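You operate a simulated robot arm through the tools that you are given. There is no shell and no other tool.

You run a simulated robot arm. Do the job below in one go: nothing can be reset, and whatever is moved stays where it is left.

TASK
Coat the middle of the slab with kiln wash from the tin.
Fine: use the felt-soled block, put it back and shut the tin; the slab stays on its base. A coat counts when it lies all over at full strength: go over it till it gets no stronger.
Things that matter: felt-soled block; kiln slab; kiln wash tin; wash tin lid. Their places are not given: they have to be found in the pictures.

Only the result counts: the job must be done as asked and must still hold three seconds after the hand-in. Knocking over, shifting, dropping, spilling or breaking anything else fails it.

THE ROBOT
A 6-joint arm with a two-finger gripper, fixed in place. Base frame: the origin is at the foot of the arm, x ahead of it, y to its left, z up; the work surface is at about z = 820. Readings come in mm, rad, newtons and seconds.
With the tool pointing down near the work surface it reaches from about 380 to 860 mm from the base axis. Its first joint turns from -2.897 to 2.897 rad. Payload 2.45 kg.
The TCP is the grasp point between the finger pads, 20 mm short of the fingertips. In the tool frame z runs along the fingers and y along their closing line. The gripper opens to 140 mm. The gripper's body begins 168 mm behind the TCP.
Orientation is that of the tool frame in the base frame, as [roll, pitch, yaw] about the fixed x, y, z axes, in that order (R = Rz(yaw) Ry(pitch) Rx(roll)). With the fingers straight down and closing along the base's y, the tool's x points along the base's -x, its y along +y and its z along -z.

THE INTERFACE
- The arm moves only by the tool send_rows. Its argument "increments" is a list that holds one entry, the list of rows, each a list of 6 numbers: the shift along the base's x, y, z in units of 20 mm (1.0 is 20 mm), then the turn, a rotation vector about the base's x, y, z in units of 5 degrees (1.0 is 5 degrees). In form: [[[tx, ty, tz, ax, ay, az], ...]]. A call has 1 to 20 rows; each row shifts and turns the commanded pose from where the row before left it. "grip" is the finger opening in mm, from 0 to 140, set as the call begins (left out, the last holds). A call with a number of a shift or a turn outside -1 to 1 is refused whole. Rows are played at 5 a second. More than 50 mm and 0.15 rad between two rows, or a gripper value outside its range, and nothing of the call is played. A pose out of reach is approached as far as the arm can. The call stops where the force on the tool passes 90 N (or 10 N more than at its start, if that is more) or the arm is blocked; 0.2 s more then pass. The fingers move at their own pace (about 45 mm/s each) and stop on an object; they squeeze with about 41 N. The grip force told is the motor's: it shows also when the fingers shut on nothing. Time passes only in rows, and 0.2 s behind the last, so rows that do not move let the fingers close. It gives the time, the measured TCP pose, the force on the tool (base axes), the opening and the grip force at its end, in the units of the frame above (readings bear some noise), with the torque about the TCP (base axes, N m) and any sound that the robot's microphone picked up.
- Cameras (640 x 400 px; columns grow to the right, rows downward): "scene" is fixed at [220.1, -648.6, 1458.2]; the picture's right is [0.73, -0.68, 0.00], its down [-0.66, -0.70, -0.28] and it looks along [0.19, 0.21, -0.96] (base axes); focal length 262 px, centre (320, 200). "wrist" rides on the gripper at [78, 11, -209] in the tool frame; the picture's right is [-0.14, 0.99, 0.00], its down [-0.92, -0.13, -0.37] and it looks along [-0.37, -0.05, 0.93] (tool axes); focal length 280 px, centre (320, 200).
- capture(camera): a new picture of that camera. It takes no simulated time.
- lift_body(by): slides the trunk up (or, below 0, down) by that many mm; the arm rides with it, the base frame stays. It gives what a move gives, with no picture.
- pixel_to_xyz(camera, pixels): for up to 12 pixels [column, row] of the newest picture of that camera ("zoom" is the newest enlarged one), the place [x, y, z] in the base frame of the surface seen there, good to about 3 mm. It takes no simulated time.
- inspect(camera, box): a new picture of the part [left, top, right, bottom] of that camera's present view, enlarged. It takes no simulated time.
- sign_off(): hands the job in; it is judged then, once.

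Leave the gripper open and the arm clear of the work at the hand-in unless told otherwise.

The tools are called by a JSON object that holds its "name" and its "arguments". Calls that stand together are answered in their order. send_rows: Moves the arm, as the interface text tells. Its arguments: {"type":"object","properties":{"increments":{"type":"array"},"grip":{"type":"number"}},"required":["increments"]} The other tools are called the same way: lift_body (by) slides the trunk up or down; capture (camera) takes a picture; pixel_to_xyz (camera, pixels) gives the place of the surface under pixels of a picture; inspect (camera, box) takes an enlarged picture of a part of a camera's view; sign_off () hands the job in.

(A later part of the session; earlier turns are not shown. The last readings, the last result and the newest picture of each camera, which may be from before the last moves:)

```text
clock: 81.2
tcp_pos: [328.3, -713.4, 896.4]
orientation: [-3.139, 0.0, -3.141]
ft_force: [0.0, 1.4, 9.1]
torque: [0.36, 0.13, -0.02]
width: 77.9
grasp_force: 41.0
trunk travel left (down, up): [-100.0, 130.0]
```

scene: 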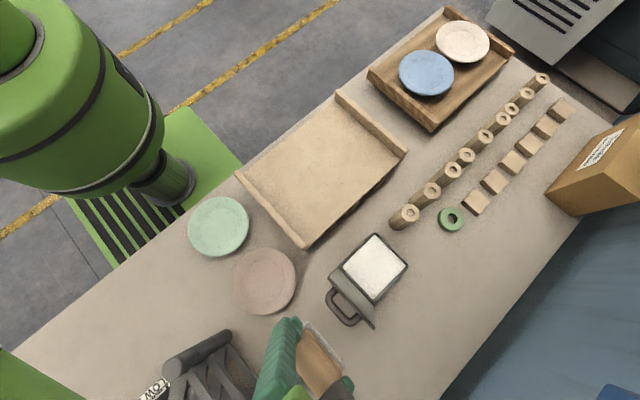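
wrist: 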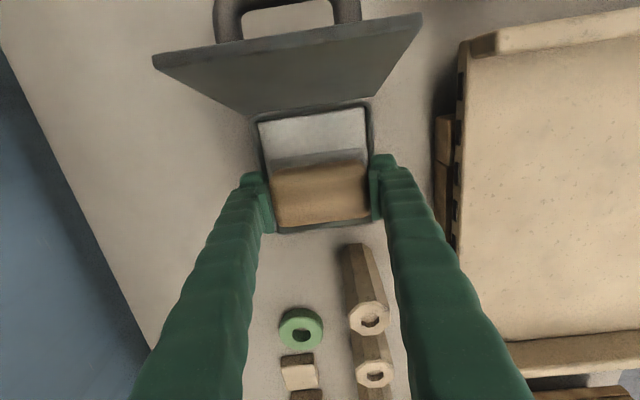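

Contact at TCP z≈896 (9 N up). Pressing a touch more and dwelling to load the felt.

{"name": "send_rows", "arguments": {"increments": [[[0, 0, -0.05, 0, 0, 0], [0, 0, 0, 0, 0, 0], [0, 0, 0, 0, 0, 0], [0, 0, 0, 0, 0, 0], [0, 0, 0, 0, 0, 0]]]}}

{"name": "send_rows", "arguments": {"increments": [[[0, 0, 0.3, 0, 0, 0], [0, 0, 0.8, 0, 0, 0], [0, 0, 0.9, 0, 0, 0], [0, 0, 0, 0, 0, 0]]]}}

{"name": "inspect", "arguments": {"camera": "wrist", "box": [230, 90, 410, 250]}}

```text
clock: 82.4
tcp_pos: [328.1, -713.5, 896.4]
orientation: [-3.138, 0.002, -3.141]
ft_force: [1.5, -1.6, 23.4]
torque: [0.18, 0.19, 0.05]
width: 78.0
grasp_force: 40.7
trunk travel left (down, up): [-100.0, 130.0]
```

```text
clock: 83.4
tcp_pos: [328.3, -713.9, 932.9]
orientation: [3.139, 0.001, -3.141]
ft_force: [-0.3, 0.4, -0.8]
torque: [0.04, 0.01, -0.01]
width: 77.8
grasp_force: 40.6
trunk travel left (down, up): [-100.0, 130.0]
```

```text
2.50 times, centred on (320, 170) of wrist
```

zoom: 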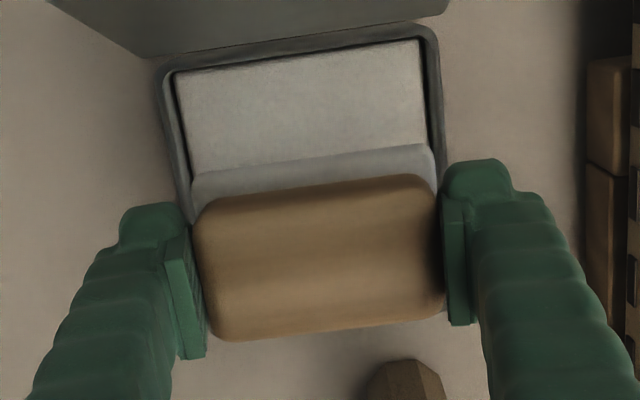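

The felt rim now looks whitened: it's loaded. Before carrying it, I'll look at the slab's base from here to know where pressing is safe.

{"name": "send_rows", "arguments": {"increments": [[[0, 0, 0.95, 0, 0, 0], [0, 0, 0.95, 0, 0, 0], [0, 0, 0.95, 0, 0, 0], [0, 0, 0, 0, 0, 0]]]}}

{"name": "inspect", "arguments": {"camera": "wrist", "box": [380, 20, 640, 330]}}

{"name": "inspect", "arguments": {"camera": "wrist", "box": [370, 60, 470, 260]}}

```text
clock: 84.4
tcp_pos: [328.9, -713.0, 992.2]
orientation: [3.14, 0.0, -3.141]
ft_force: [0.7, 0.3, -0.8]
torque: [-0.01, -0.02, 0.0]
width: 77.7
grasp_force: 40.9
trunk travel left (down, up): [-100.0, 130.0]
```

```text
1.29 times, centred on (510, 175) of wrist
```

zoom: 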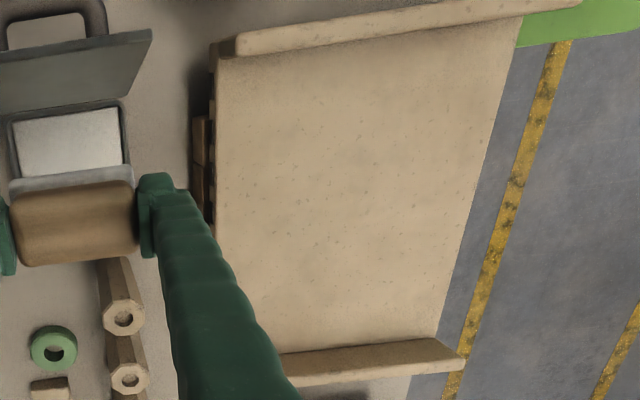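

```text
2.00 times, centred on (420, 160) of wrist
```

zoom: 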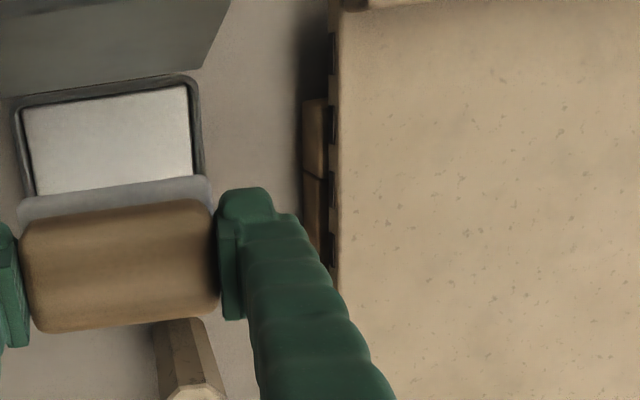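

{"name": "pixel_to_xyz", "arguments": {"camera": "zoom", "pixels": [[318, 100], [318, 170], [318, 240], [310, 105], [345, 30], [345, 300], [330, 50], [332, 90], [333, 130], [333, 190], [335, 250], [500, 200]]}}

{"name": "capture", "arguments": {"camera": "wrist"}}

{"name": "pixel_to_xyz", "arguments": {"camera": "wrist", "pixels": [[432, 85], [640, 50], [606, 300], [436, 67], [450, 150], [500, 150], [550, 150], [600, 150], [615, 150], [625, 150], [530, 305], [470, 330]]}}

```text
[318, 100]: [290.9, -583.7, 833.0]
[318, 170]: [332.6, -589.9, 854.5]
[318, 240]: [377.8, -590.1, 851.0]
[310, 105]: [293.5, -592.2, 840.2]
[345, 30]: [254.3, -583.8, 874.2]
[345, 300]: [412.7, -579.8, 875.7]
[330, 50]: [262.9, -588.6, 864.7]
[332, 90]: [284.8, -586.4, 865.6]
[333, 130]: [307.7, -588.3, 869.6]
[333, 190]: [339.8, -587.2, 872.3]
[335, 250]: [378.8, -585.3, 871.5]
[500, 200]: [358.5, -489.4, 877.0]
```

```text
taken
```

wrist: 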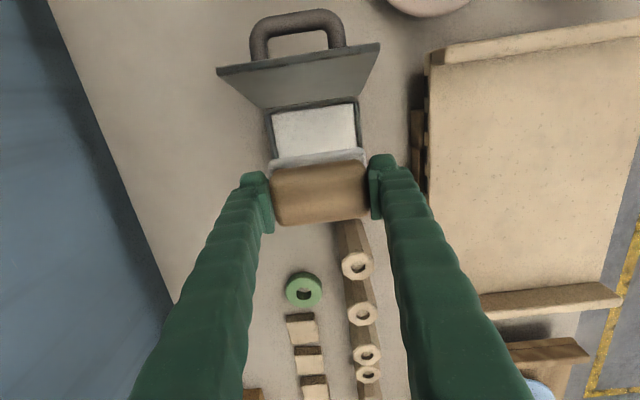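

```text
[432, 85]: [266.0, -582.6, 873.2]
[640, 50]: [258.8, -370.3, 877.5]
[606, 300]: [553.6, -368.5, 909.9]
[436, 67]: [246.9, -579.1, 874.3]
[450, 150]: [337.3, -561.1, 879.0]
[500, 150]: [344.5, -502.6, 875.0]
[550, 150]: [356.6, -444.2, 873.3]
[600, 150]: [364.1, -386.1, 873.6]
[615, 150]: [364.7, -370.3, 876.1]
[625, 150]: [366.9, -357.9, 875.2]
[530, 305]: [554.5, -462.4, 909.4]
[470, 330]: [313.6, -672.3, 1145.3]
```

Slab: x≈245–560, y≈−584…−350, top z≈874; base bricks begin at x≈291 at the front. I'll coat roughly x 293–507, y −550…−385 with light pressure. Moving above the first row start (325, −503).

{"name": "send_rows", "arguments": {"increments": [[[0, 0.95, 0, 0, 0, 0], [0, 0.95, 0, 0, 0, 0], [0, 0.95, 0, 0, 0, 0], [0, 0.95, 0, 0, 0, 0], [0, 0.95, 0, 0, 0, 0], [0, 0.95, 0, 0, 0, 0], [0, 0.95, 0, 0, 0, 0], [0, 0.95, 0, 0, 0, 0], [0, 0.95, 0, 0, 0, 0], [0, 0.95, 0, 0, 0, 0], [-0.2, 1, 0, 0, 0, 0], [0, 0, 0, 0, 0, 0]]]}}

{"name": "send_rows", "arguments": {"increments": [[[0, 0, -0.9, 0, 0, 0], [0, 0, -0.9, 0, 0, 0], [0, 0, -0.9, 0, 0, 0], [0, 0, -0.75, 0, 0, 0], [0, 0, 0, 0, 0, 0]]]}}

{"name": "capture", "arguments": {"camera": "wrist"}}

```text
clock: 87.0
tcp_pos: [325.0, -504.4, 992.4]
orientation: [3.141, -0.001, -3.141]
ft_force: [0.4, -0.2, -0.9]
torque: [-0.02, 0.01, -0.01]
width: 77.5
grasp_force: 41.3
trunk travel left (down, up): [-100.0, 130.0]
```

```text
clock: 88.2
tcp_pos: [324.9, -503.3, 922.4]
orientation: [3.141, -0.001, 3.142]
ft_force: [-0.1, -0.4, -0.9]
torque: [-0.01, 0.0, -0.01]
width: 77.5
grasp_force: 41.0
trunk travel left (down, up): [-100.0, 130.0]
```

```text
taken
```

wrist: 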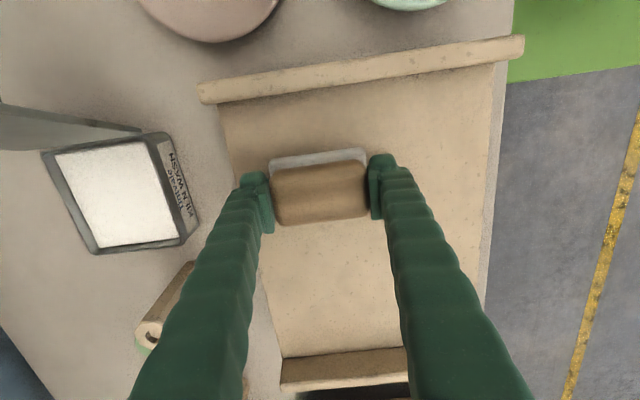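

Over the slab at sole height ≈882. Lowering in small steps until light contact.

{"name": "send_rows", "arguments": {"increments": [[[0, 0, -0.25, 0, 0, 0], [0, 0, 0, 0, 0, 0]]]}}

{"name": "send_rows", "arguments": {"increments": [[[0, 0, -0.1, 0, 0, 0], [0, 0, 0, 0, 0, 0]]]}}

```text
clock: 88.8
tcp_pos: [324.9, -502.9, 917.8]
orientation: [3.141, 0.0, 3.14]
ft_force: [0.0, -0.3, -0.2]
torque: [0.02, -0.01, -0.01]
width: 77.6
grasp_force: 40.7
trunk travel left (down, up): [-100.0, 130.0]
```

```text
clock: 89.4
tcp_pos: [324.0, -503.1, 914.4]
orientation: [-3.139, -0.001, -3.141]
ft_force: [0.5, 2.4, 8.8]
torque: [-0.14, 0.06, 0.07]
width: 77.6
grasp_force: 41.3
trunk travel left (down, up): [-100.0, 130.0]
```

Contact at z≈914.4 with ~9 N. First stroke: +x at 50 mm/s for 80 mm, then check force.

{"name": "send_rows", "arguments": {"increments": [[[0.5, 0, 0, 0, 0, 0], [0.5, 0, 0, 0, 0, 0], [0.5, 0, 0, 0, 0, 0], [0.5, 0, 0, 0, 0, 0], [0.5, 0, 0, 0, 0, 0], [0.5, 0, 0, 0, 0, 0], [0.5, 0, 0, 0, 0, 0], [0.5, 0, 0, 0, 0, 0]]]}}

{"name": "capture", "arguments": {"camera": "wrist"}}

{"name": "capture", "arguments": {"camera": "scene"}}

```text
clock: 91.2
tcp_pos: [404.4, -503.8, 916.2]
orientation: [-3.141, -0.001, -3.141]
ft_force: [-3.8, -0.4, 10.9]
torque: [-0.01, 0.18, 0.08]
width: 77.5
grasp_force: 40.6
trunk travel left (down, up): [-100.0, 130.0]
```

```text
taken
```

wrist: 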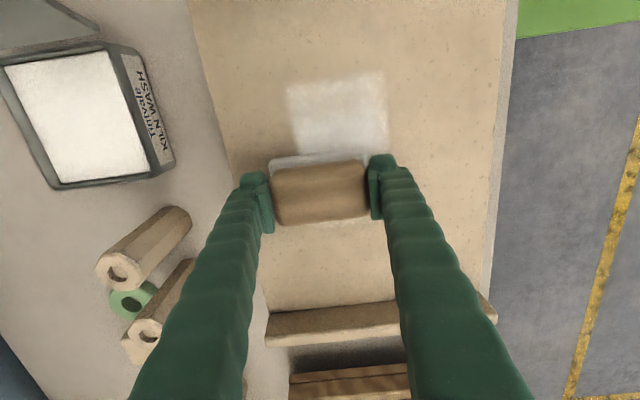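

```text
taken
```

scene: 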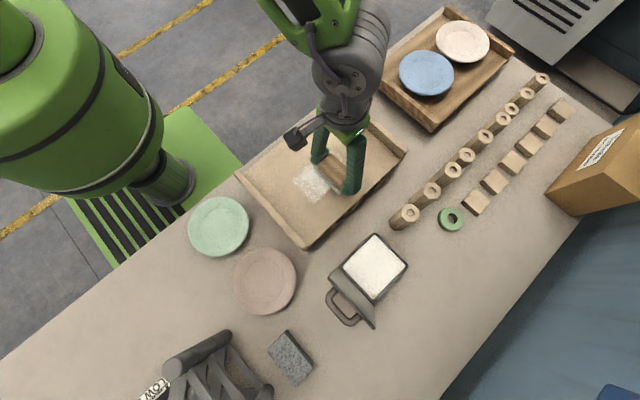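

A white coat appears behind the block. Continuing to x≈480 and back.

{"name": "send_rows", "arguments": {"increments": [[[0.5, 0, 0, 0, 0, 0], [0.5, 0, 0, 0, 0, 0], [0.5, 0, 0, 0, 0, 0], [0.5, 0, 0, 0, 0, 0], [0.5, 0, 0, 0, 0, 0], [0.5, 0, 0, 0, 0, 0], [0.5, 0, 0, 0, 0, 0], [0.4, 0, 0, 0, 0, 0]]]}}

{"name": "capture", "arguments": {"camera": "wrist"}}

{"name": "inspect", "arguments": {"camera": "scene", "box": [230, 90, 410, 250]}}

```text
clock: 93.0
tcp_pos: [482.0, -502.9, 916.2]
orientation: [3.141, 0.0, -3.141]
ft_force: [-3.0, -1.9, 9.5]
torque: [0.01, 0.17, 0.05]
width: 77.9
grasp_force: 40.9
trunk travel left (down, up): [-100.0, 130.0]
```

```text
taken
```

wrist: 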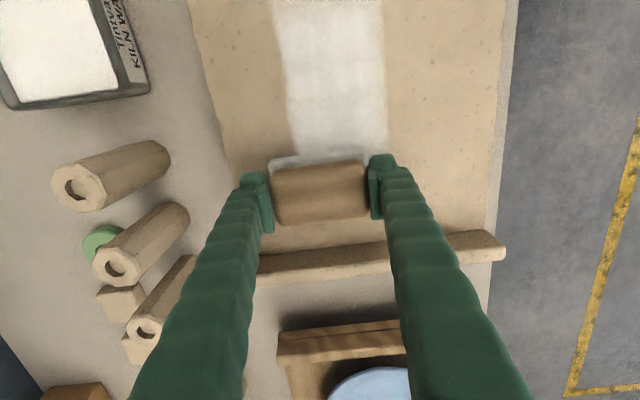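

```text
2.50 times, centred on (320, 170) of scene
```

zoom: 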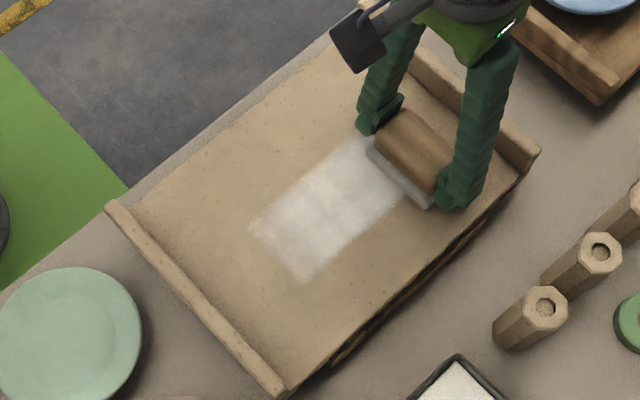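

Clean stripe, friction only 3–4 N. Stroking back over the same row.

{"name": "send_rows", "arguments": {"increments": [[[-0.5, 0, 0, 0, 0, 0], [-0.5, 0, 0, 0, 0, 0], [-0.5, 0, 0, 0, 0, 0], [-0.5, 0, 0, 0, 0, 0], [-0.5, 0, 0, 0, 0, 0], [-0.5, 0, 0, 0, 0, 0], [-0.5, 0, 0, 0, 0, 0], [-0.5, 0, 0, 0, 0, 0], [-0.5, 0, 0, 0, 0, 0], [-0.5, 0, 0, 0, 0, 0], [-0.5, 0, 0, 0, 0, 0], [-0.5, 0, 0, 0, 0, 0], [-0.5, 0, 0, 0, 0, 0], [-0.5, 0, 0, 0, 0, 0], [-0.5, 0, 0, 0, 0, 0], [-0.5, 0, 0, 0, 0, 0]]]}}

{"name": "inspect", "arguments": {"camera": "scene", "box": [230, 90, 410, 250]}}

```text
clock: 96.4
tcp_pos: [322.4, -502.7, 914.8]
orientation: [-3.141, -0.001, 3.141]
ft_force: [3.5, 0.4, 16.0]
torque: [-0.1, -0.16, -0.02]
width: 77.6
grasp_force: 41.4
trunk travel left (down, up): [-100.0, 130.0]
```

```text
2.50 times, centred on (320, 170) of scene
```

zoom: 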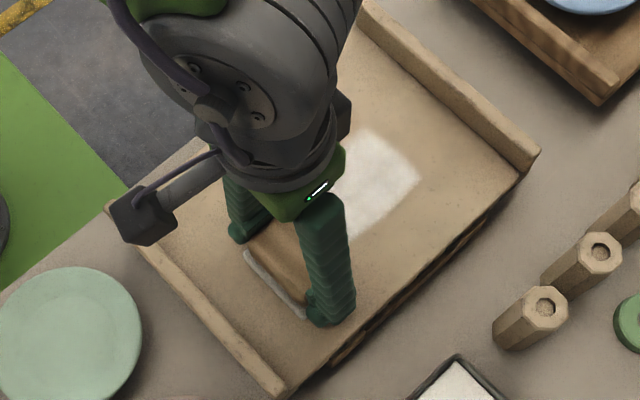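

The stripe is whiter now. Sliding +y 73 mm to the next row (y≈−430), then stroking +x.

{"name": "send_rows", "arguments": {"increments": [[[0, 0.45, 0, 0, 0, 0], [0, 0.45, 0, 0, 0, 0], [0, 0.45, 0, 0, 0, 0], [0, 0.45, 0, 0, 0, 0], [0, 0.45, 0, 0, 0, 0], [0, 0.45, 0, 0, 0, 0], [0, 0.45, 0, 0, 0, 0], [0, 0.5, 0, 0, 0, 0]]]}}

{"name": "send_rows", "arguments": {"increments": [[[0.5, 0, 0, 0, 0, 0], [0.5, 0, 0, 0, 0, 0], [0.5, 0, 0, 0, 0, 0], [0.5, 0, 0, 0, 0, 0], [0.5, 0, 0, 0, 0, 0], [0.5, 0, 0, 0, 0, 0], [0.5, 0, 0, 0, 0, 0], [0.5, 0, 0, 0, 0, 0], [0.5, 0, 0, 0, 0, 0], [0.5, 0, 0, 0, 0, 0], [0.5, 0, 0, 0, 0, 0], [0.5, 0, 0, 0, 0, 0], [0.5, 0, 0, 0, 0, 0], [0.5, 0, 0, 0, 0, 0], [0.5, 0, 0, 0, 0, 0], [0.5, 0, 0, 0, 0, 0]]]}}

{"name": "inspect", "arguments": {"camera": "scene", "box": [230, 90, 410, 250]}}

{"name": "capture", "arguments": {"camera": "wrist"}}

```text
clock: 98.2
tcp_pos: [322.4, -430.6, 915.2]
orientation: [-3.139, 0.002, 3.141]
ft_force: [0.8, -7.2, 21.7]
torque: [-0.03, 0.1, 0.04]
width: 77.6
grasp_force: 40.8
trunk travel left (down, up): [-100.0, 130.0]
```

```text
clock: 101.6
tcp_pos: [482.0, -429.8, 916.0]
orientation: [3.141, 0.001, -3.141]
ft_force: [-5.2, 0.4, 14.6]
torque: [0.03, 0.2, 0.1]
width: 77.6
grasp_force: 40.9
trunk travel left (down, up): [-100.0, 130.0]
```

```text
2.50 times, centred on (320, 170) of scene
```

zoom: 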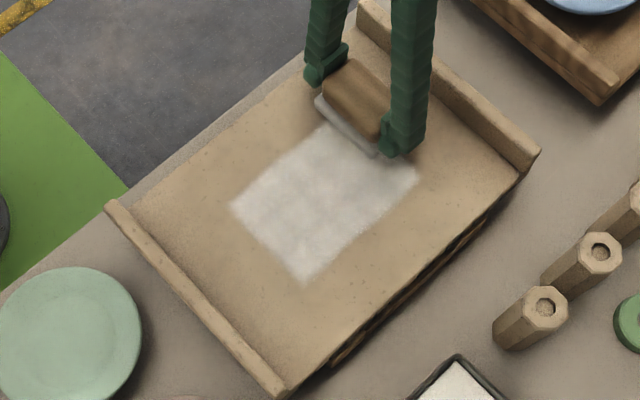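

```text
taken
```

wrist: 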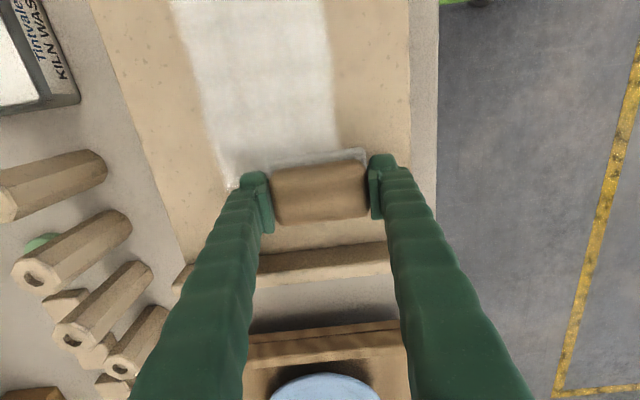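

Good coverage so far. I'll read the coat's outline on the slab.

{"name": "inspect", "arguments": {"camera": "scene", "box": [230, 90, 410, 250]}}

{"name": "pixel_to_xyz", "arguments": {"camera": "zoom", "pixels": [[303, 282], [232, 207], [416, 176], [330, 125], [355, 225], [270, 245], [385, 155], [280, 160], [122, 205], [282, 380], [530, 165], [365, 20]]}}

```text
2.50 times, centred on (320, 170) of scene
```

zoom: 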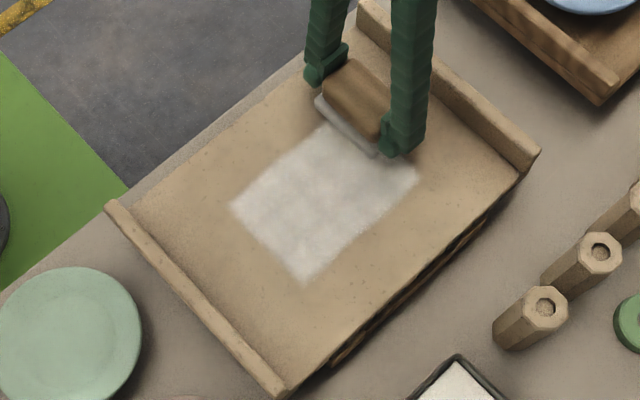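

```text
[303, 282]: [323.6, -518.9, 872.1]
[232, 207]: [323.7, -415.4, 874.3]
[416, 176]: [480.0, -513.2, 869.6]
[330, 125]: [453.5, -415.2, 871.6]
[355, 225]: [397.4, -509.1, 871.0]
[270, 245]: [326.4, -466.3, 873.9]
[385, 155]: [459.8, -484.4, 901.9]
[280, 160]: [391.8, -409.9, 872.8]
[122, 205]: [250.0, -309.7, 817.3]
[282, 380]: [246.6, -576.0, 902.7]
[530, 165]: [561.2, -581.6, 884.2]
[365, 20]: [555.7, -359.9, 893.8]
```

The coat shows only inside x≈324–480, y≈−520…−412: that's the "middle" patch, and my sweeps overlap it on all sides. Stroking back along y=−430, then a mid row.

{"name": "send_rows", "arguments": {"increments": [[[-0.5, 0, 0, 0, 0, 0], [-0.5, 0, 0, 0, 0, 0], [-0.5, 0, 0, 0, 0, 0], [-0.5, 0, 0, 0, 0, 0], [-0.5, 0, 0, 0, 0, 0], [-0.5, 0, 0, 0, 0, 0], [-0.5, 0, 0, 0, 0, 0], [-0.5, 0, 0, 0, 0, 0], [-0.5, 0, 0, 0, 0, 0], [-0.5, 0, 0, 0, 0, 0], [-0.5, 0, 0, 0, 0, 0], [-0.5, 0, 0, 0, 0, 0], [-0.5, 0, 0, 0, 0, 0], [-0.5, 0, 0, 0, 0, 0], [-0.5, 0, 0, 0, 0, 0], [-0.5, 0, 0, 0, 0, 0]]]}}

{"name": "send_rows", "arguments": {"increments": [[[0, 0, 0.5, 0, 0, 0], [0, 0, 0.9, 0, 0, 0], [0, 0, 0.9, 0, 0, 0], [0, 0, 0.9, 0, 0, 0], [0, 0, 0.9, 0, 0, 0], [0, -0.9, 0.2, 0, 0, 0], [0, -0.9, 0, 0, 0, 0], [0, -0.9, 0, 0, 0, 0], [0, -0.9, 0, 0, 0, 0], [0, -0.9, 0, 0, 0, 0], [0, -0.9, 0, 0, 0, 0], [0, -0.9, 0, 0, 0, 0], [0, -0.9, 0, 0, 0, 0], [0, -0.9, 0, 0, 0, 0], [0, 0, 0, 0, 0, 0]]]}}

{"name": "capture", "arguments": {"camera": "scene"}}

{"name": "inspect", "arguments": {"camera": "scene", "box": [230, 90, 410, 250]}}

```text
clock: 105.0
tcp_pos: [321.3, -429.8, 914.9]
orientation: [-3.139, 0.001, -3.141]
ft_force: [6.8, -0.9, 25.9]
torque: [-0.18, -0.18, -0.06]
width: 77.6
grasp_force: 40.9
trunk travel left (down, up): [-100.0, 130.0]
```

```text
clock: 108.2
tcp_pos: [323.1, -592.2, 1001.5]
orientation: [-3.141, 0.001, 3.142]
ft_force: [-0.3, 0.0, -0.3]
torque: [0.0, -0.01, 0.01]
width: 77.7
grasp_force: 41.1
trunk travel left (down, up): [-100.0, 130.0]
```

```text
taken
```

scene: 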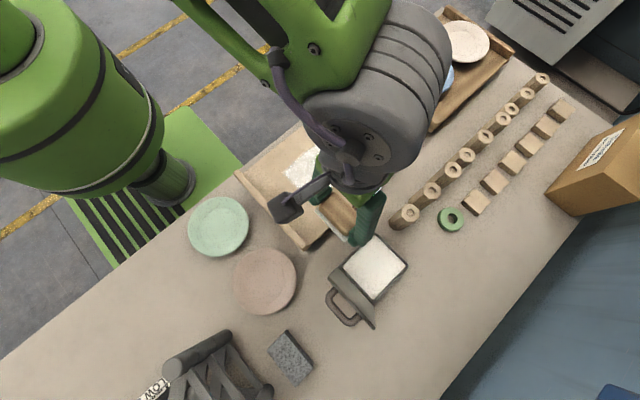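

```text
2.50 times, centred on (320, 170) of scene
```

zoom: 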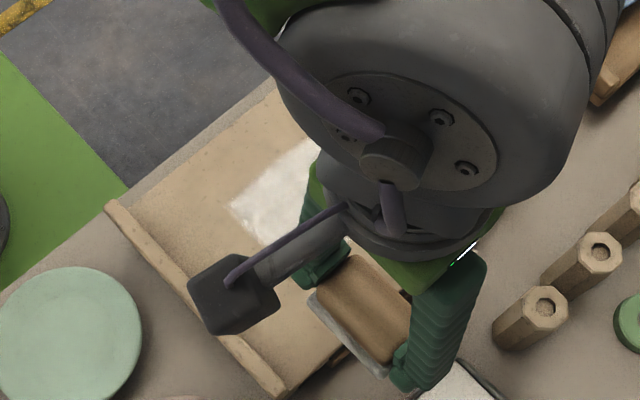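

Going back to the tin for a second loading.

{"name": "send_rows", "arguments": {"increments": [[[0.04, -0.87, 0, 0, 0, 0], [0.04, -0.87, 0, 0, 0, 0], [0.04, -0.87, 0, 0, 0, 0], [0.04, -0.87, 0, 0, 0, 0], [0.04, -0.87, 0, 0, 0, 0], [0.04, -0.87, 0, 0, 0, 0], [0.02, -0.85, 0, 0, 0, 0], [0, 0, -0.9, 0, 0, 0], [0, 0, -0.9, 0, 0, 0], [0, 0, -0.9, 0, 0, 0], [0, 0, -0.9, 0, 0, 0], [0, 0, -0.8, 0, 0, 0], [0, 0, 0, 0, 0, 0]]]}}

{"name": "inspect", "arguments": {"camera": "wrist", "box": [230, 90, 410, 250]}}

```text
clock: 111.0
tcp_pos: [328.5, -714.1, 912.8]
orientation: [-3.142, 0.0, 3.142]
ft_force: [0.1, 0.0, -1.3]
torque: [0.02, 0.02, 0.01]
width: 77.7
grasp_force: 41.1
trunk travel left (down, up): [-100.0, 130.0]
```

```text
2.50 times, centred on (320, 170) of wrist
```

zoom: 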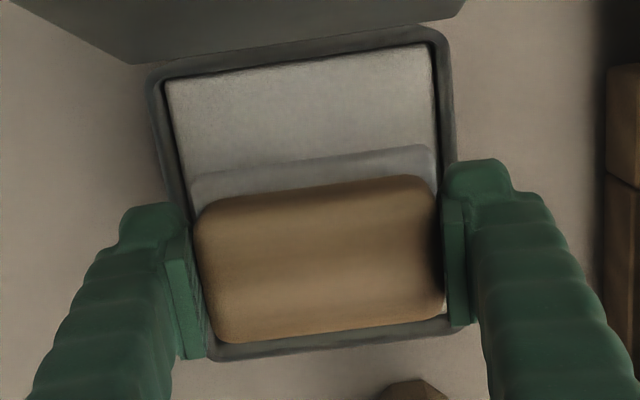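

Aligned in the tin again. Lowering to contact, dwelling, then lifting out.

{"name": "send_rows", "arguments": {"increments": [[[0, 0, -0.4, 0, 0, 0], [0, 0, -0.3, 0, 0, 0], [0, 0, -0.1, 0, 0, 0], [0, 0, 0, 0, 0, 0]]]}}

{"name": "send_rows", "arguments": {"increments": [[[0, 0, -0.05, 0, 0, 0], [0, 0, 0, 0, 0, 0], [0, 0, 0, 0, 0, 0], [0, 0, 0, 0, 0, 0], [0, 0, 0, 0, 0, 0]]]}}

```text
clock: 112.0
tcp_pos: [327.7, -714.5, 897.6]
orientation: [3.141, -0.001, -3.141]
ft_force: [-0.2, -0.6, 0.8]
torque: [-0.13, 0.01, 0.04]
width: 77.6
grasp_force: 40.5
trunk travel left (down, up): [-100.0, 130.0]
```

```text
clock: 113.2
tcp_pos: [327.0, -715.4, 896.5]
orientation: [-3.139, 0.001, 3.141]
ft_force: [2.0, -0.9, 9.1]
torque: [-0.03, 0.01, -0.06]
width: 77.5
grasp_force: 40.9
trunk travel left (down, up): [-100.0, 130.0]
```

Contact with 9 N. Pressing slightly more, then back to the slab.

{"name": "send_rows", "arguments": {"increments": [[[0, 0, -0.05, 0, 0, 0], [0, 0, 0, 0, 0, 0], [0, 0, 0, 0, 0, 0], [0, 0, 0.4, 0, 0, 0], [0, 0, 0.9, 0, 0, 0], [0, 0, 0.9, 0, 0, 0], [0, 0, 0.9, 0, 0, 0], [0, 0, 0.9, 0, 0, 0], [0, 0, 0, 0, 0, 0]]]}}

{"name": "send_rows", "arguments": {"increments": [[[0, 0.96, 0, 0, 0, 0], [0, 0.96, 0, 0, 0, 0], [0, 0.96, 0, 0, 0, 0], [0, 0.96, 0, 0, 0, 0], [0, 0.96, 0, 0, 0, 0], [0, 0.96, 0, 0, 0, 0], [0, 0.96, 0, 0, 0, 0], [0, 0.96, 0, 0, 0, 0], [0, 0.96, 0, 0, 0, 0], [0, 0.96, 0, 0, 0, 0], [-0.2, 0.96, 0, 0, 0, 0], [0, 0, 0, 0, 0, 0]]]}}

{"name": "capture", "arguments": {"camera": "wrist"}}

{"name": "capture", "arguments": {"camera": "scene"}}

```text
clock: 115.2
tcp_pos: [327.0, -713.5, 974.8]
orientation: [-3.141, 0.001, 3.141]
ft_force: [0.4, -0.1, -1.2]
torque: [0.01, 0.03, -0.01]
width: 77.3
grasp_force: 40.9
trunk travel left (down, up): [-100.0, 130.0]
```

```text
clock: 117.8
tcp_pos: [322.9, -501.4, 975.6]
orientation: [3.141, 0.001, -3.142]
ft_force: [-0.3, 0.1, -0.9]
torque: [0.01, 0.01, -0.01]
width: 77.4
grasp_force: 41.0
trunk travel left (down, up): [-100.0, 130.0]
```

```text
taken
```

wrist: 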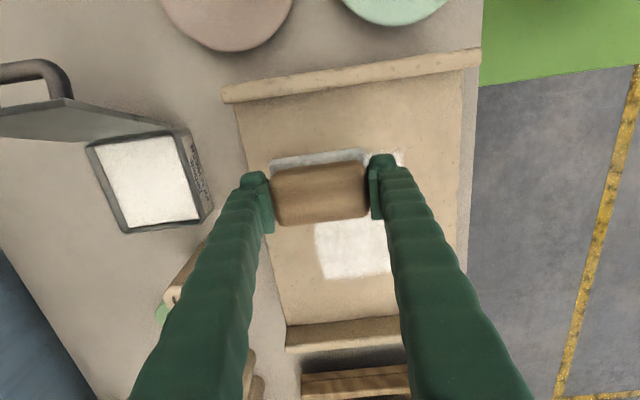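

```text
taken
```

scene: 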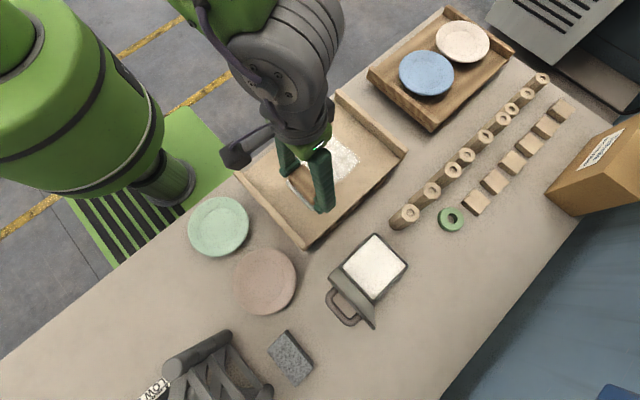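

The patch is clearly white already. Enlarging it before adding more.

{"name": "inspect", "arguments": {"camera": "wrist", "box": [230, 130, 430, 290]}}

{"name": "inspect", "arguments": {"camera": "scene", "box": [260, 110, 390, 220]}}

```text
2.50 times, centred on (330, 210) of wrist
```

zoom: 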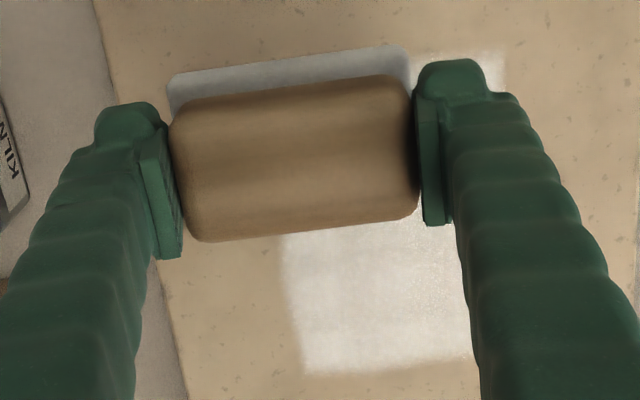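

```text
3.64 times, centred on (325, 165) of scene
```

zoom: 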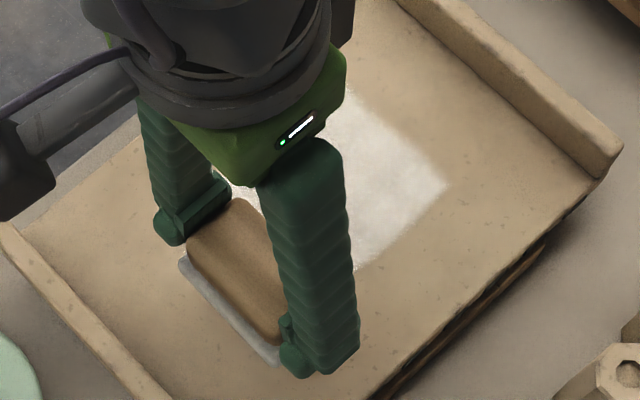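

Second coat: lowering to light contact at (323, −502).

{"name": "send_rows", "arguments": {"increments": [[[0, 0, -0.9, 0, 0, 0], [0, 0, -0.9, 0, 0, 0], [0, 0, -0.9, 0, 0, 0], [0, 0, -0.2, 0, 0, 0], [0, 0, 0, 0, 0, 0]]]}}

{"name": "send_rows", "arguments": {"increments": [[[0, 0, -0.1, 0, 0, 0], [0, 0, -0.05, 0, 0, 0], [0, 0, 0, 0, 0, 0]]]}}

```text
clock: 119.0
tcp_pos: [323.0, -501.3, 917.4]
orientation: [-3.141, 0.001, -3.14]
ft_force: [0.4, -0.6, -0.9]
torque: [-0.01, 0.0, -0.02]
width: 77.4
grasp_force: 40.8
trunk travel left (down, up): [-100.0, 130.0]
```

```text
clock: 119.8
tcp_pos: [322.2, -503.7, 916.1]
orientation: [-3.138, 0.001, 3.141]
ft_force: [-0.5, 2.7, 31.0]
torque: [0.46, 0.34, 0.01]
width: 77.5
grasp_force: 41.0
trunk travel left (down, up): [-100.0, 130.0]
```

31 N is more than needed; easing 1 mm.

{"name": "send_rows", "arguments": {"increments": [[[0, 0, 0.05, 0, 0, 0], [0, 0, 0, 0, 0, 0]]]}}

```text
clock: 120.4
tcp_pos: [323.9, -502.8, 917.0]
orientation: [-3.138, 0.0, 3.141]
ft_force: [-0.6, -0.8, 26.2]
torque: [-0.15, 0.29, -0.09]
width: 77.6
grasp_force: 41.1
trunk travel left (down, up): [-100.0, 130.0]
```

{"name": "send_rows", "arguments": {"increments": [[[0, 0, 0.06, 0, 0, 0], [0, 0, 0, 0, 0, 0]]]}}

```text
clock: 121.0
tcp_pos: [322.8, -503.3, 917.0]
orientation: [-3.141, -0.001, 3.142]
ft_force: [0.4, -5.2, 12.7]
torque: [-0.61, 0.01, 0.13]
width: 77.5
grasp_force: 40.6
trunk travel left (down, up): [-100.0, 130.0]
```

12.7 N. Stroking +x across and back on the first row.

{"name": "send_rows", "arguments": {"increments": [[[0.5, 0, 0, 0, 0, 0], [0.5, 0, 0, 0, 0, 0], [0.5, 0, 0, 0, 0, 0], [0.5, 0, 0, 0, 0, 0], [0.5, 0, 0, 0, 0, 0], [0.5, 0, 0, 0, 0, 0], [0.5, 0, 0, 0, 0, 0], [0.5, 0, 0, 0, 0, 0], [0.5, 0, 0, 0, 0, 0], [0.5, 0, 0, 0, 0, 0], [0.5, 0, 0, 0, 0, 0], [0.5, 0, 0, 0, 0, 0], [0.5, 0, 0, 0, 0, 0], [0.5, 0, 0, 0, 0, 0], [0.5, 0, 0, 0, 0, 0], [0.5, 0, 0, 0, 0, 0]]]}}

{"name": "inspect", "arguments": {"camera": "scene", "box": [230, 90, 410, 250]}}

```text
clock: 124.4
tcp_pos: [485.1, -503.0, 916.9]
orientation: [3.14, -0.001, 3.14]
ft_force: [0.1, -0.3, -1.0]
torque: [-0.04, 0.01, 0.0]
width: 77.5
grasp_force: 41.2
trunk travel left (down, up): [-100.0, 130.0]
```

```text
2.50 times, centred on (320, 170) of scene
```

zoom: 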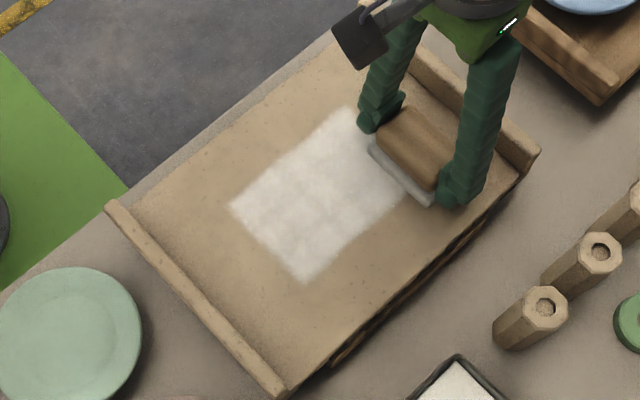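

Contact was lost towards +x (force ≈0). Lowering slightly to regain ~10 N, then stroking back.

{"name": "send_rows", "arguments": {"increments": [[[0, 0, -0.08, 0, 0, 0], [0, 0, 0, 0, 0, 0]]]}}

```text
clock: 125.0
tcp_pos: [483.5, -503.0, 916.0]
orientation: [-3.139, 0.001, 3.141]
ft_force: [-0.2, 0.4, 14.0]
torque: [0.42, 0.23, 0.01]
width: 77.5
grasp_force: 41.0
trunk travel left (down, up): [-100.0, 130.0]
```

{"name": "send_rows", "arguments": {"increments": [[[-0.5, 0, 0, 0, 0, 0], [-0.5, 0, 0, 0, 0, 0], [-0.5, 0, 0, 0, 0, 0], [-0.5, 0, 0, 0, 0, 0], [-0.5, 0, 0, 0, 0, 0], [-0.5, 0, 0, 0, 0, 0], [-0.5, 0, 0, 0, 0, 0], [-0.5, 0, 0, 0, 0, 0]]]}}

{"name": "send_rows", "arguments": {"increments": [[[-0.5, 0, 0, 0, 0, 0], [-0.5, 0, 0, 0, 0, 0], [-0.5, 0, 0, 0, 0, 0], [-0.5, 0, 0, 0, 0, 0], [-0.5, 0, 0, 0, 0, 0], [-0.5, 0, 0, 0, 0, 0], [-0.5, 0, 0, 0, 0, 0], [-0.5, 0, 0, 0, 0, 0]]]}}

{"name": "send_rows", "arguments": {"increments": [[[0, 0.45, 0.0, 0, 0, 0], [0, 0.45, 0, 0, 0, 0], [0, 0.45, 0, 0, 0, 0], [0, 0.45, 0, 0, 0, 0], [0, 0.45, 0, 0, 0, 0], [0, 0.45, 0, 0, 0, 0], [0, 0.45, 0, 0, 0, 0], [0, 0.45, 0, 0, 0, 0]]]}}

```text
clock: 126.8
tcp_pos: [404.0, -502.7, 916.1]
orientation: [-3.138, 0.0, 3.141]
ft_force: [6.7, -0.2, 25.0]
torque: [0.0, -0.16, -0.07]
width: 77.4
grasp_force: 41.1
trunk travel left (down, up): [-100.0, 130.0]
```

```text
clock: 128.6
tcp_pos: [323.7, -503.1, 916.3]
orientation: [-3.139, 0.002, -3.142]
ft_force: [12.5, -0.2, 40.7]
torque: [0.07, -0.34, -0.14]
width: 77.5
grasp_force: 41.0
trunk travel left (down, up): [-100.0, 130.0]
```

```text
clock: 130.4
tcp_pos: [322.9, -430.8, 915.6]
orientation: [-3.141, 0.001, 3.142]
ft_force: [-0.6, -7.2, 23.7]
torque: [-0.11, 0.04, -0.07]
width: 77.7
grasp_force: 40.8
trunk travel left (down, up): [-100.0, 130.0]
```

Force rises towards −x (slight slope), so I'll compensate in z. Now +x along y=−430.

{"name": "send_rows", "arguments": {"increments": [[[0.5, 0, 0, 0, 0, 0], [0.5, 0, 0, 0, 0, 0], [0.5, 0, 0, 0, 0, 0], [0.5, 0, 0, 0, 0, 0], [0.5, 0, 0, 0, 0, 0], [0.5, 0, 0, 0, 0, 0], [0.5, 0, 0, 0, 0, 0], [0.5, 0, 0, 0, 0, 0]]]}}

{"name": "send_rows", "arguments": {"increments": [[[0.5, 0, 0, 0, 0, 0], [0.5, 0, 0, 0, 0, 0], [0.5, 0, 0, 0, 0, 0], [0.5, 0, 0, 0, 0, 0], [0.5, 0, 0, 0, 0, 0], [0.5, 0, 0, 0, 0, 0], [0.5, 0, 0, 0, 0, 0], [0.5, 0, 0, 0, 0, 0]]]}}

{"name": "inspect", "arguments": {"camera": "scene", "box": [230, 90, 410, 250]}}

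{"name": "capture", "arguments": {"camera": "wrist"}}

```text
clock: 132.2
tcp_pos: [404.5, -430.4, 914.8]
orientation: [-3.14, 0.003, 3.142]
ft_force: [-3.7, -0.3, 9.1]
torque: [0.16, 0.15, 0.1]
width: 77.8
grasp_force: 41.6
trunk travel left (down, up): [-100.0, 130.0]
```

```text
clock: 134.0
tcp_pos: [483.9, -430.4, 915.6]
orientation: [-3.141, -0.001, 3.141]
ft_force: [-2.6, 0.2, 10.5]
torque: [0.0, 0.13, 0.07]
width: 77.7
grasp_force: 41.2
trunk travel left (down, up): [-100.0, 130.0]
```

```text
2.50 times, centred on (320, 170) of scene
```

zoom: 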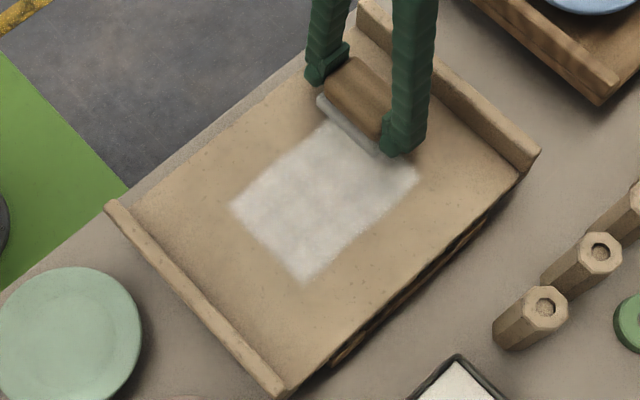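

```text
taken
```

wrist: 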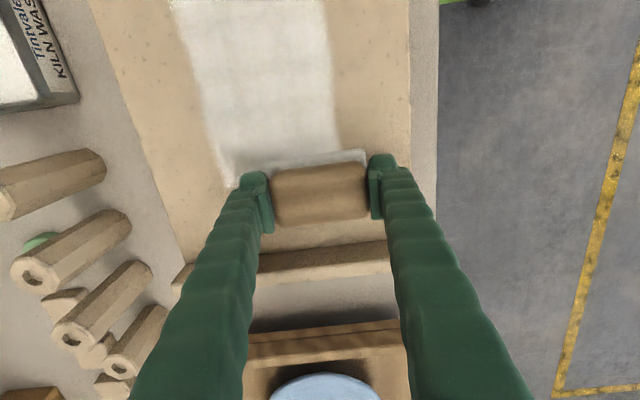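

Whiter and more even than at the same pose before. Stroking back −x along y=−430.

{"name": "send_rows", "arguments": {"increments": [[[-0.5, 0, 0, 0, 0, 0], [-0.5, 0, 0, 0, 0, 0], [-0.5, 0, 0, 0, 0, 0], [-0.5, 0, 0, 0, 0, 0], [-0.5, 0, 0, 0, 0, 0], [-0.5, 0, 0, 0, 0, 0], [-0.5, 0, 0, 0, 0, 0], [-0.5, 0, 0, 0, 0, 0]]]}}

{"name": "send_rows", "arguments": {"increments": [[[-0.5, 0, 0.01, 0, 0, 0], [-0.5, 0, 0.01, 0, 0, 0], [-0.5, 0, 0.01, 0, 0, 0], [-0.5, 0, 0, 0, 0, 0], [-0.5, 0, 0, 0, 0, 0], [-0.5, 0, 0, 0, 0, 0], [-0.5, 0, 0, 0, 0, 0], [-0.5, 0, 0, 0, 0, 0]]]}}

```text
clock: 135.8
tcp_pos: [403.5, -430.4, 915.0]
orientation: [3.142, -0.001, 3.142]
ft_force: [-0.2, -0.4, 6.7]
torque: [-0.19, -0.04, 0.02]
width: 77.4
grasp_force: 40.6
trunk travel left (down, up): [-100.0, 130.0]
```

```text
clock: 137.6
tcp_pos: [322.4, -430.0, 915.4]
orientation: [3.141, 0.0, -3.141]
ft_force: [0.0, 0.6, -0.7]
torque: [0.01, 0.03, 0.03]
width: 77.7
grasp_force: 40.8
trunk travel left (down, up): [-100.0, 130.0]
```

Contact lost at the end; lowering 1.5 mm and doing a row along the middle (y≈−466).

{"name": "send_rows", "arguments": {"increments": [[[0, -0.45, 0, 0, 0, 0], [0, -0.45, 0, 0, 0, 0], [0, -0.45, 0, 0, 0, 0], [0, -0.45, 0, 0, 0, 0], [0, 0, -0.07, 0, 0, 0], [0, 0, 0, 0, 0, 0]]]}}

{"name": "send_rows", "arguments": {"increments": [[[0.5, 0, 0, 0, 0, 0], [0.5, 0, 0, 0, 0, 0], [0.5, 0, 0, 0, 0, 0], [0.5, 0, 0, 0, 0, 0], [0.5, 0, 0, 0, 0, 0], [0.5, 0, 0, 0, 0, 0], [0.5, 0, 0, 0, 0, 0], [0.5, 0, 0, 0, 0, 0]]]}}

{"name": "send_rows", "arguments": {"increments": [[[0.5, 0, 0, 0, 0, 0], [0.5, 0, 0, 0, 0, 0], [0.5, 0, 0, 0, 0, 0], [0.5, 0, 0, 0, 0, 0], [0.5, 0, 0, 0, 0, 0], [0.5, 0, 0, 0, 0, 0], [0.5, 0, 0, 0, 0, 0], [0.5, 0, 0, 0, 0, 0]]]}}

{"name": "capture", "arguments": {"camera": "wrist"}}

{"name": "inspect", "arguments": {"camera": "scene", "box": [230, 90, 410, 250]}}

```text
clock: 139.0
tcp_pos: [324.1, -466.4, 915.9]
orientation: [-3.14, 0.002, 3.141]
ft_force: [1.1, 0.0, 15.8]
torque: [0.47, 0.08, -0.02]
width: 77.7
grasp_force: 41.0
trunk travel left (down, up): [-100.0, 130.0]
```

```text
clock: 140.8
tcp_pos: [401.5, -466.4, 914.9]
orientation: [3.14, 0.002, 3.141]
ft_force: [-6.5, 0.5, 17.1]
torque: [-0.08, 0.24, 0.04]
width: 77.9
grasp_force: 41.2
trunk travel left (down, up): [-100.0, 130.0]
```

```text
clock: 142.6
tcp_pos: [482.1, -466.7, 914.0]
orientation: [-3.14, 0.002, 3.141]
ft_force: [-7.7, -1.4, 18.9]
torque: [-0.06, 0.31, 0.05]
width: 77.8
grasp_force: 40.9
trunk travel left (down, up): [-100.0, 130.0]
```

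```text
taken
```

wrist: 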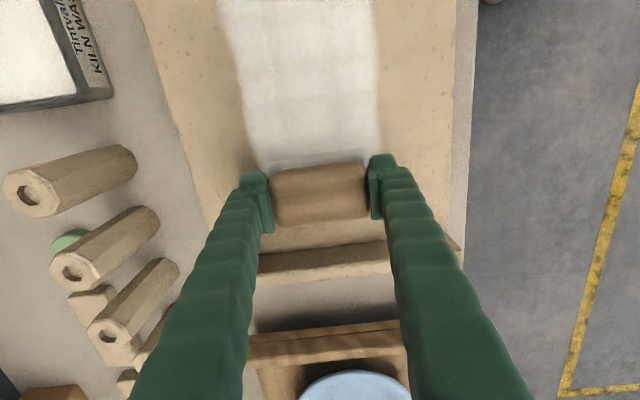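

```text
2.50 times, centred on (320, 170) of scene
```

zoom: 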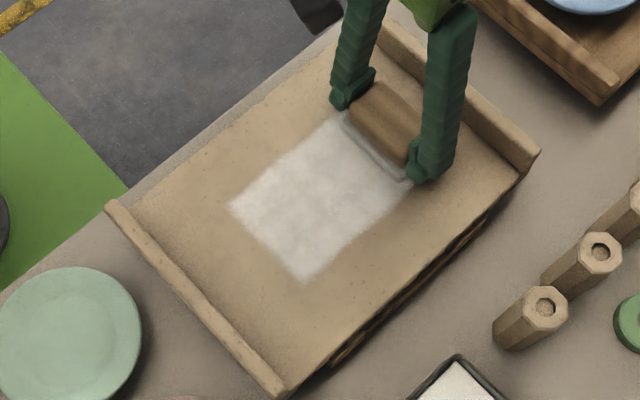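

Steady 16–19 N this time. Enlarging the coat in the wrist view to check evenness.

{"name": "inspect", "arguments": {"camera": "wrist", "box": [200, 0, 420, 170]}}

```text
2.35 times, centred on (310, 85) of wrist
```

zoom: 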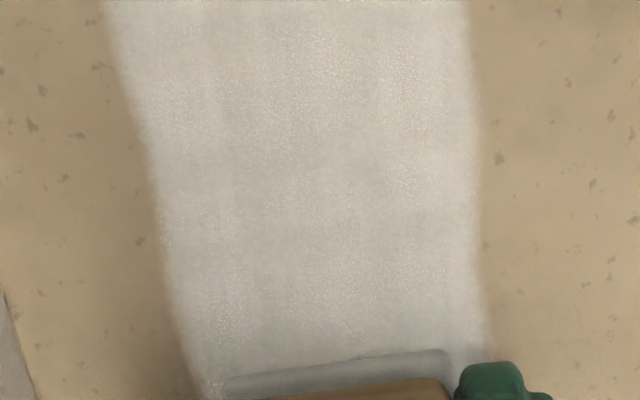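

The felt now looks grey (spent) and the coat's centre is a bit thinner. I'll reload more often: back to the tin.

{"name": "send_rows", "arguments": {"increments": [[[0, 0, 0.6, 0, 0, 0], [0, 0, 0.9, 0, 0, 0], [0, 0, 0.9, 0, 0, 0], [0, 0, 0.9, 0, 0, 0], [0, 0, 0.9, 0, 0, 0], [0, 0, 0, 0, 0, 0]]]}}

{"name": "send_rows", "arguments": {"increments": [[[-0.59, -0.95, 0, 0, 0, 0], [-0.59, -0.95, 0, 0, 0, 0], [-0.59, -0.95, 0, 0, 0, 0], [-0.59, -0.95, 0, 0, 0, 0], [-0.59, -0.95, 0, 0, 0, 0], [-0.59, -0.95, 0, 0, 0, 0], [-0.59, -0.95, 0, 0, 0, 0], [-0.59, -0.95, 0, 0, 0, 0], [-0.59, -0.95, 0, 0, 0, 0], [-0.59, -0.95, 0, 0, 0, 0], [-0.59, -0.95, 0, 0, 0, 0], [-0.59, -0.95, 0, 0, 0, 0], [-0.6, -0.95, 0, 0, 0, 0], [0, 0, 0, 0, 0, 0]]]}}

```text
clock: 144.0
tcp_pos: [483.6, -467.5, 997.2]
orientation: [3.14, 0.0, 3.14]
ft_force: [-0.1, -0.3, -0.9]
torque: [0.02, 0.02, -0.03]
width: 77.9
grasp_force: 41.0
trunk travel left (down, up): [-100.0, 130.0]
```

```text
clock: 147.0
tcp_pos: [330.2, -713.6, 998.0]
orientation: [-3.14, 0.002, -3.141]
ft_force: [0.1, -0.3, -1.3]
torque: [0.0, 0.01, 0.0]
width: 77.4
grasp_force: 41.4
trunk travel left (down, up): [-100.0, 130.0]
```

Above the tin at (330, −713.6). Descending to just above the wash and checking the alignment.

{"name": "send_rows", "arguments": {"increments": [[[-0.08, 0, -0.9, 0, 0, 0], [0, 0, -0.9, 0, 0, 0], [0, 0, -0.9, 0, 0, 0], [0, 0, -0.9, 0, 0, 0], [0, 0, -0.7, 0, 0, 0], [0, 0, 0, 0, 0, 0]]]}}

{"name": "inspect", "arguments": {"camera": "wrist", "box": [230, 90, 410, 250]}}

```text
clock: 148.4
tcp_pos: [328.8, -714.9, 912.0]
orientation: [-3.14, 0.001, 3.141]
ft_force: [-0.1, -0.5, -0.2]
torque: [0.03, 0.0, 0.02]
width: 77.9
grasp_force: 41.3
trunk travel left (down, up): [-100.0, 130.0]
```

```text
2.50 times, centred on (320, 170) of wrist
```

zoom: 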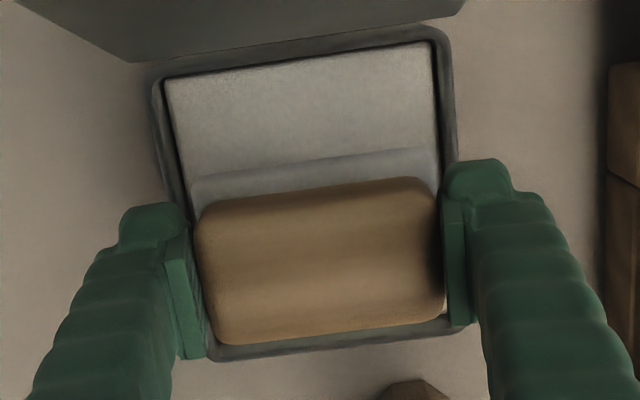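

{"name": "send_rows", "arguments": {"increments": [[[0, 0, -0.4, 0, 0, 0], [0, 0, -0.35, 0, 0, 0], [0, 0, -0.1, 0, 0, 0], [0, 0, 0, 0, 0, 0]]]}}

{"name": "send_rows", "arguments": {"increments": [[[0, 0, -0.05, 0, 0, 0], [0, 0, 0, 0, 0, 0], [0, 0, 0, 0, 0, 0], [0, 0, 0, 0, 0, 0], [0, 0, 0, 0, 0, 0], [0, 0, 0, 0, 0, 0]]]}}

```text
clock: 149.4
tcp_pos: [328.7, -714.1, 896.1]
orientation: [-3.139, 0.002, -3.141]
ft_force: [0.2, 0.6, 14.7]
torque: [0.46, 0.13, -0.02]
width: 77.6
grasp_force: 41.4
trunk travel left (down, up): [-100.0, 130.0]
```

```text
clock: 150.8
tcp_pos: [328.5, -714.3, 896.0]
orientation: [-3.137, 0.002, -3.141]
ft_force: [1.8, -4.5, 30.0]
torque: [-0.06, 0.24, -0.11]
width: 77.6
grasp_force: 41.5
trunk travel left (down, up): [-100.0, 130.0]
```

Loaded (30 N press). Back to the slab, row y=−503.

{"name": "send_rows", "arguments": {"increments": [[[0, 0, 0.5, 0, 0, 0], [0, 0, 0.9, 0, 0, 0], [0, 0, 0.9, 0, 0, 0], [0, 0, 0.9, 0, 0, 0], [0, 0, 0.9, 0, 0, 0], [0, 0.96, 0, 0, 0, 0], [0, 0.96, 0, 0, 0, 0], [0, 0.96, 0, 0, 0, 0], [0, 0.96, 0, 0, 0, 0], [0, 0.96, 0, 0, 0, 0], [0, 0.96, 0, 0, 0, 0], [0, 0.96, 0, 0, 0, 0], [0, 0.96, 0, 0, 0, 0], [0, 0.96, 0, 0, 0, 0], [0, 0.96, 0, 0, 0, 0], [-0.2, 0.96, 0, 0, 0, 0], [0, 0, 0, 0, 0, 0]]]}}

{"name": "send_rows", "arguments": {"increments": [[[0, 0, -0.9, 0, 0, 0], [0, 0, -0.9, 0, 0, 0], [0, 0, -0.9, 0, 0, 0], [0, 0, -0.3, 0, 0, 0], [0, 0, 0, 0, 0, 0]]]}}

```text
clock: 154.4
tcp_pos: [324.6, -502.2, 975.4]
orientation: [3.141, 0.0, -3.14]
ft_force: [-0.4, 0.7, -0.2]
torque: [0.0, 0.02, 0.0]
width: 77.5
grasp_force: 41.1
trunk travel left (down, up): [-100.0, 130.0]
```

```text
clock: 155.6
tcp_pos: [324.2, -503.0, 915.7]
orientation: [3.141, -0.001, -3.141]
ft_force: [-0.8, 1.3, 2.2]
torque: [-0.06, 0.01, 0.0]
width: 77.4
grasp_force: 40.8
trunk travel left (down, up): [-100.0, 130.0]
```

Barely touching (2 N). Pressing ~1 mm more, then stroke +x.

{"name": "send_rows", "arguments": {"increments": [[[0, 0, -0.06, 0, 0, 0], [0, 0, 0, 0, 0, 0]]]}}

{"name": "send_rows", "arguments": {"increments": [[[0.5, 0, 0, 0, 0, 0], [0.5, 0, 0, 0, 0, 0], [0.5, 0, 0, 0, 0, 0], [0.5, 0, 0, 0, 0, 0], [0.5, 0, 0, 0, 0, 0], [0.5, 0, 0, 0, 0, 0], [0.5, 0, 0, 0, 0, 0], [0.5, 0, 0, 0, 0, 0]]]}}

{"name": "send_rows", "arguments": {"increments": [[[0.5, 0, -0.01, 0, 0, 0], [0.5, 0, -0.01, 0, 0, 0], [0.5, 0, -0.01, 0, 0, 0], [0.5, 0, 0, 0, 0, 0], [0.5, 0, 0, 0, 0, 0], [0.5, 0, 0, 0, 0, 0], [0.5, 0, 0, 0, 0, 0], [0.5, 0, 0, 0, 0, 0]]]}}

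{"name": "inspect", "arguments": {"camera": "wrist", "box": [200, 0, 420, 170]}}

```text
clock: 156.2
tcp_pos: [324.0, -502.0, 915.4]
orientation: [-3.14, 0.0, -3.141]
ft_force: [-1.2, 2.2, 14.1]
torque: [-0.02, 0.1, 0.0]
width: 77.6
grasp_force: 41.2
trunk travel left (down, up): [-100.0, 130.0]
```

```text
clock: 158.0
tcp_pos: [404.5, -501.5, 917.1]
orientation: [-3.14, 0.002, -3.141]
ft_force: [-4.6, 0.6, 17.1]
torque: [0.03, 0.3, 0.14]
width: 77.7
grasp_force: 41.3
trunk travel left (down, up): [-100.0, 130.0]
```

```text
clock: 159.8
tcp_pos: [482.9, -501.2, 914.8]
orientation: [-3.141, 0.002, -3.14]
ft_force: [-9.5, -0.9, 25.8]
torque: [0.08, 0.4, 0.06]
width: 77.4
grasp_force: 40.8
trunk travel left (down, up): [-100.0, 130.0]
```

```text
2.35 times, centred on (310, 85) of wrist
```

zoom: 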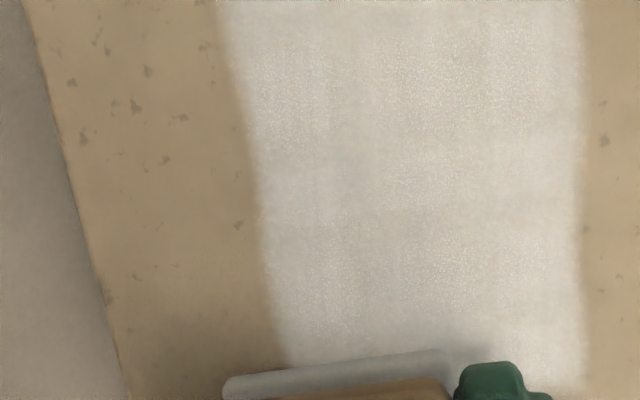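

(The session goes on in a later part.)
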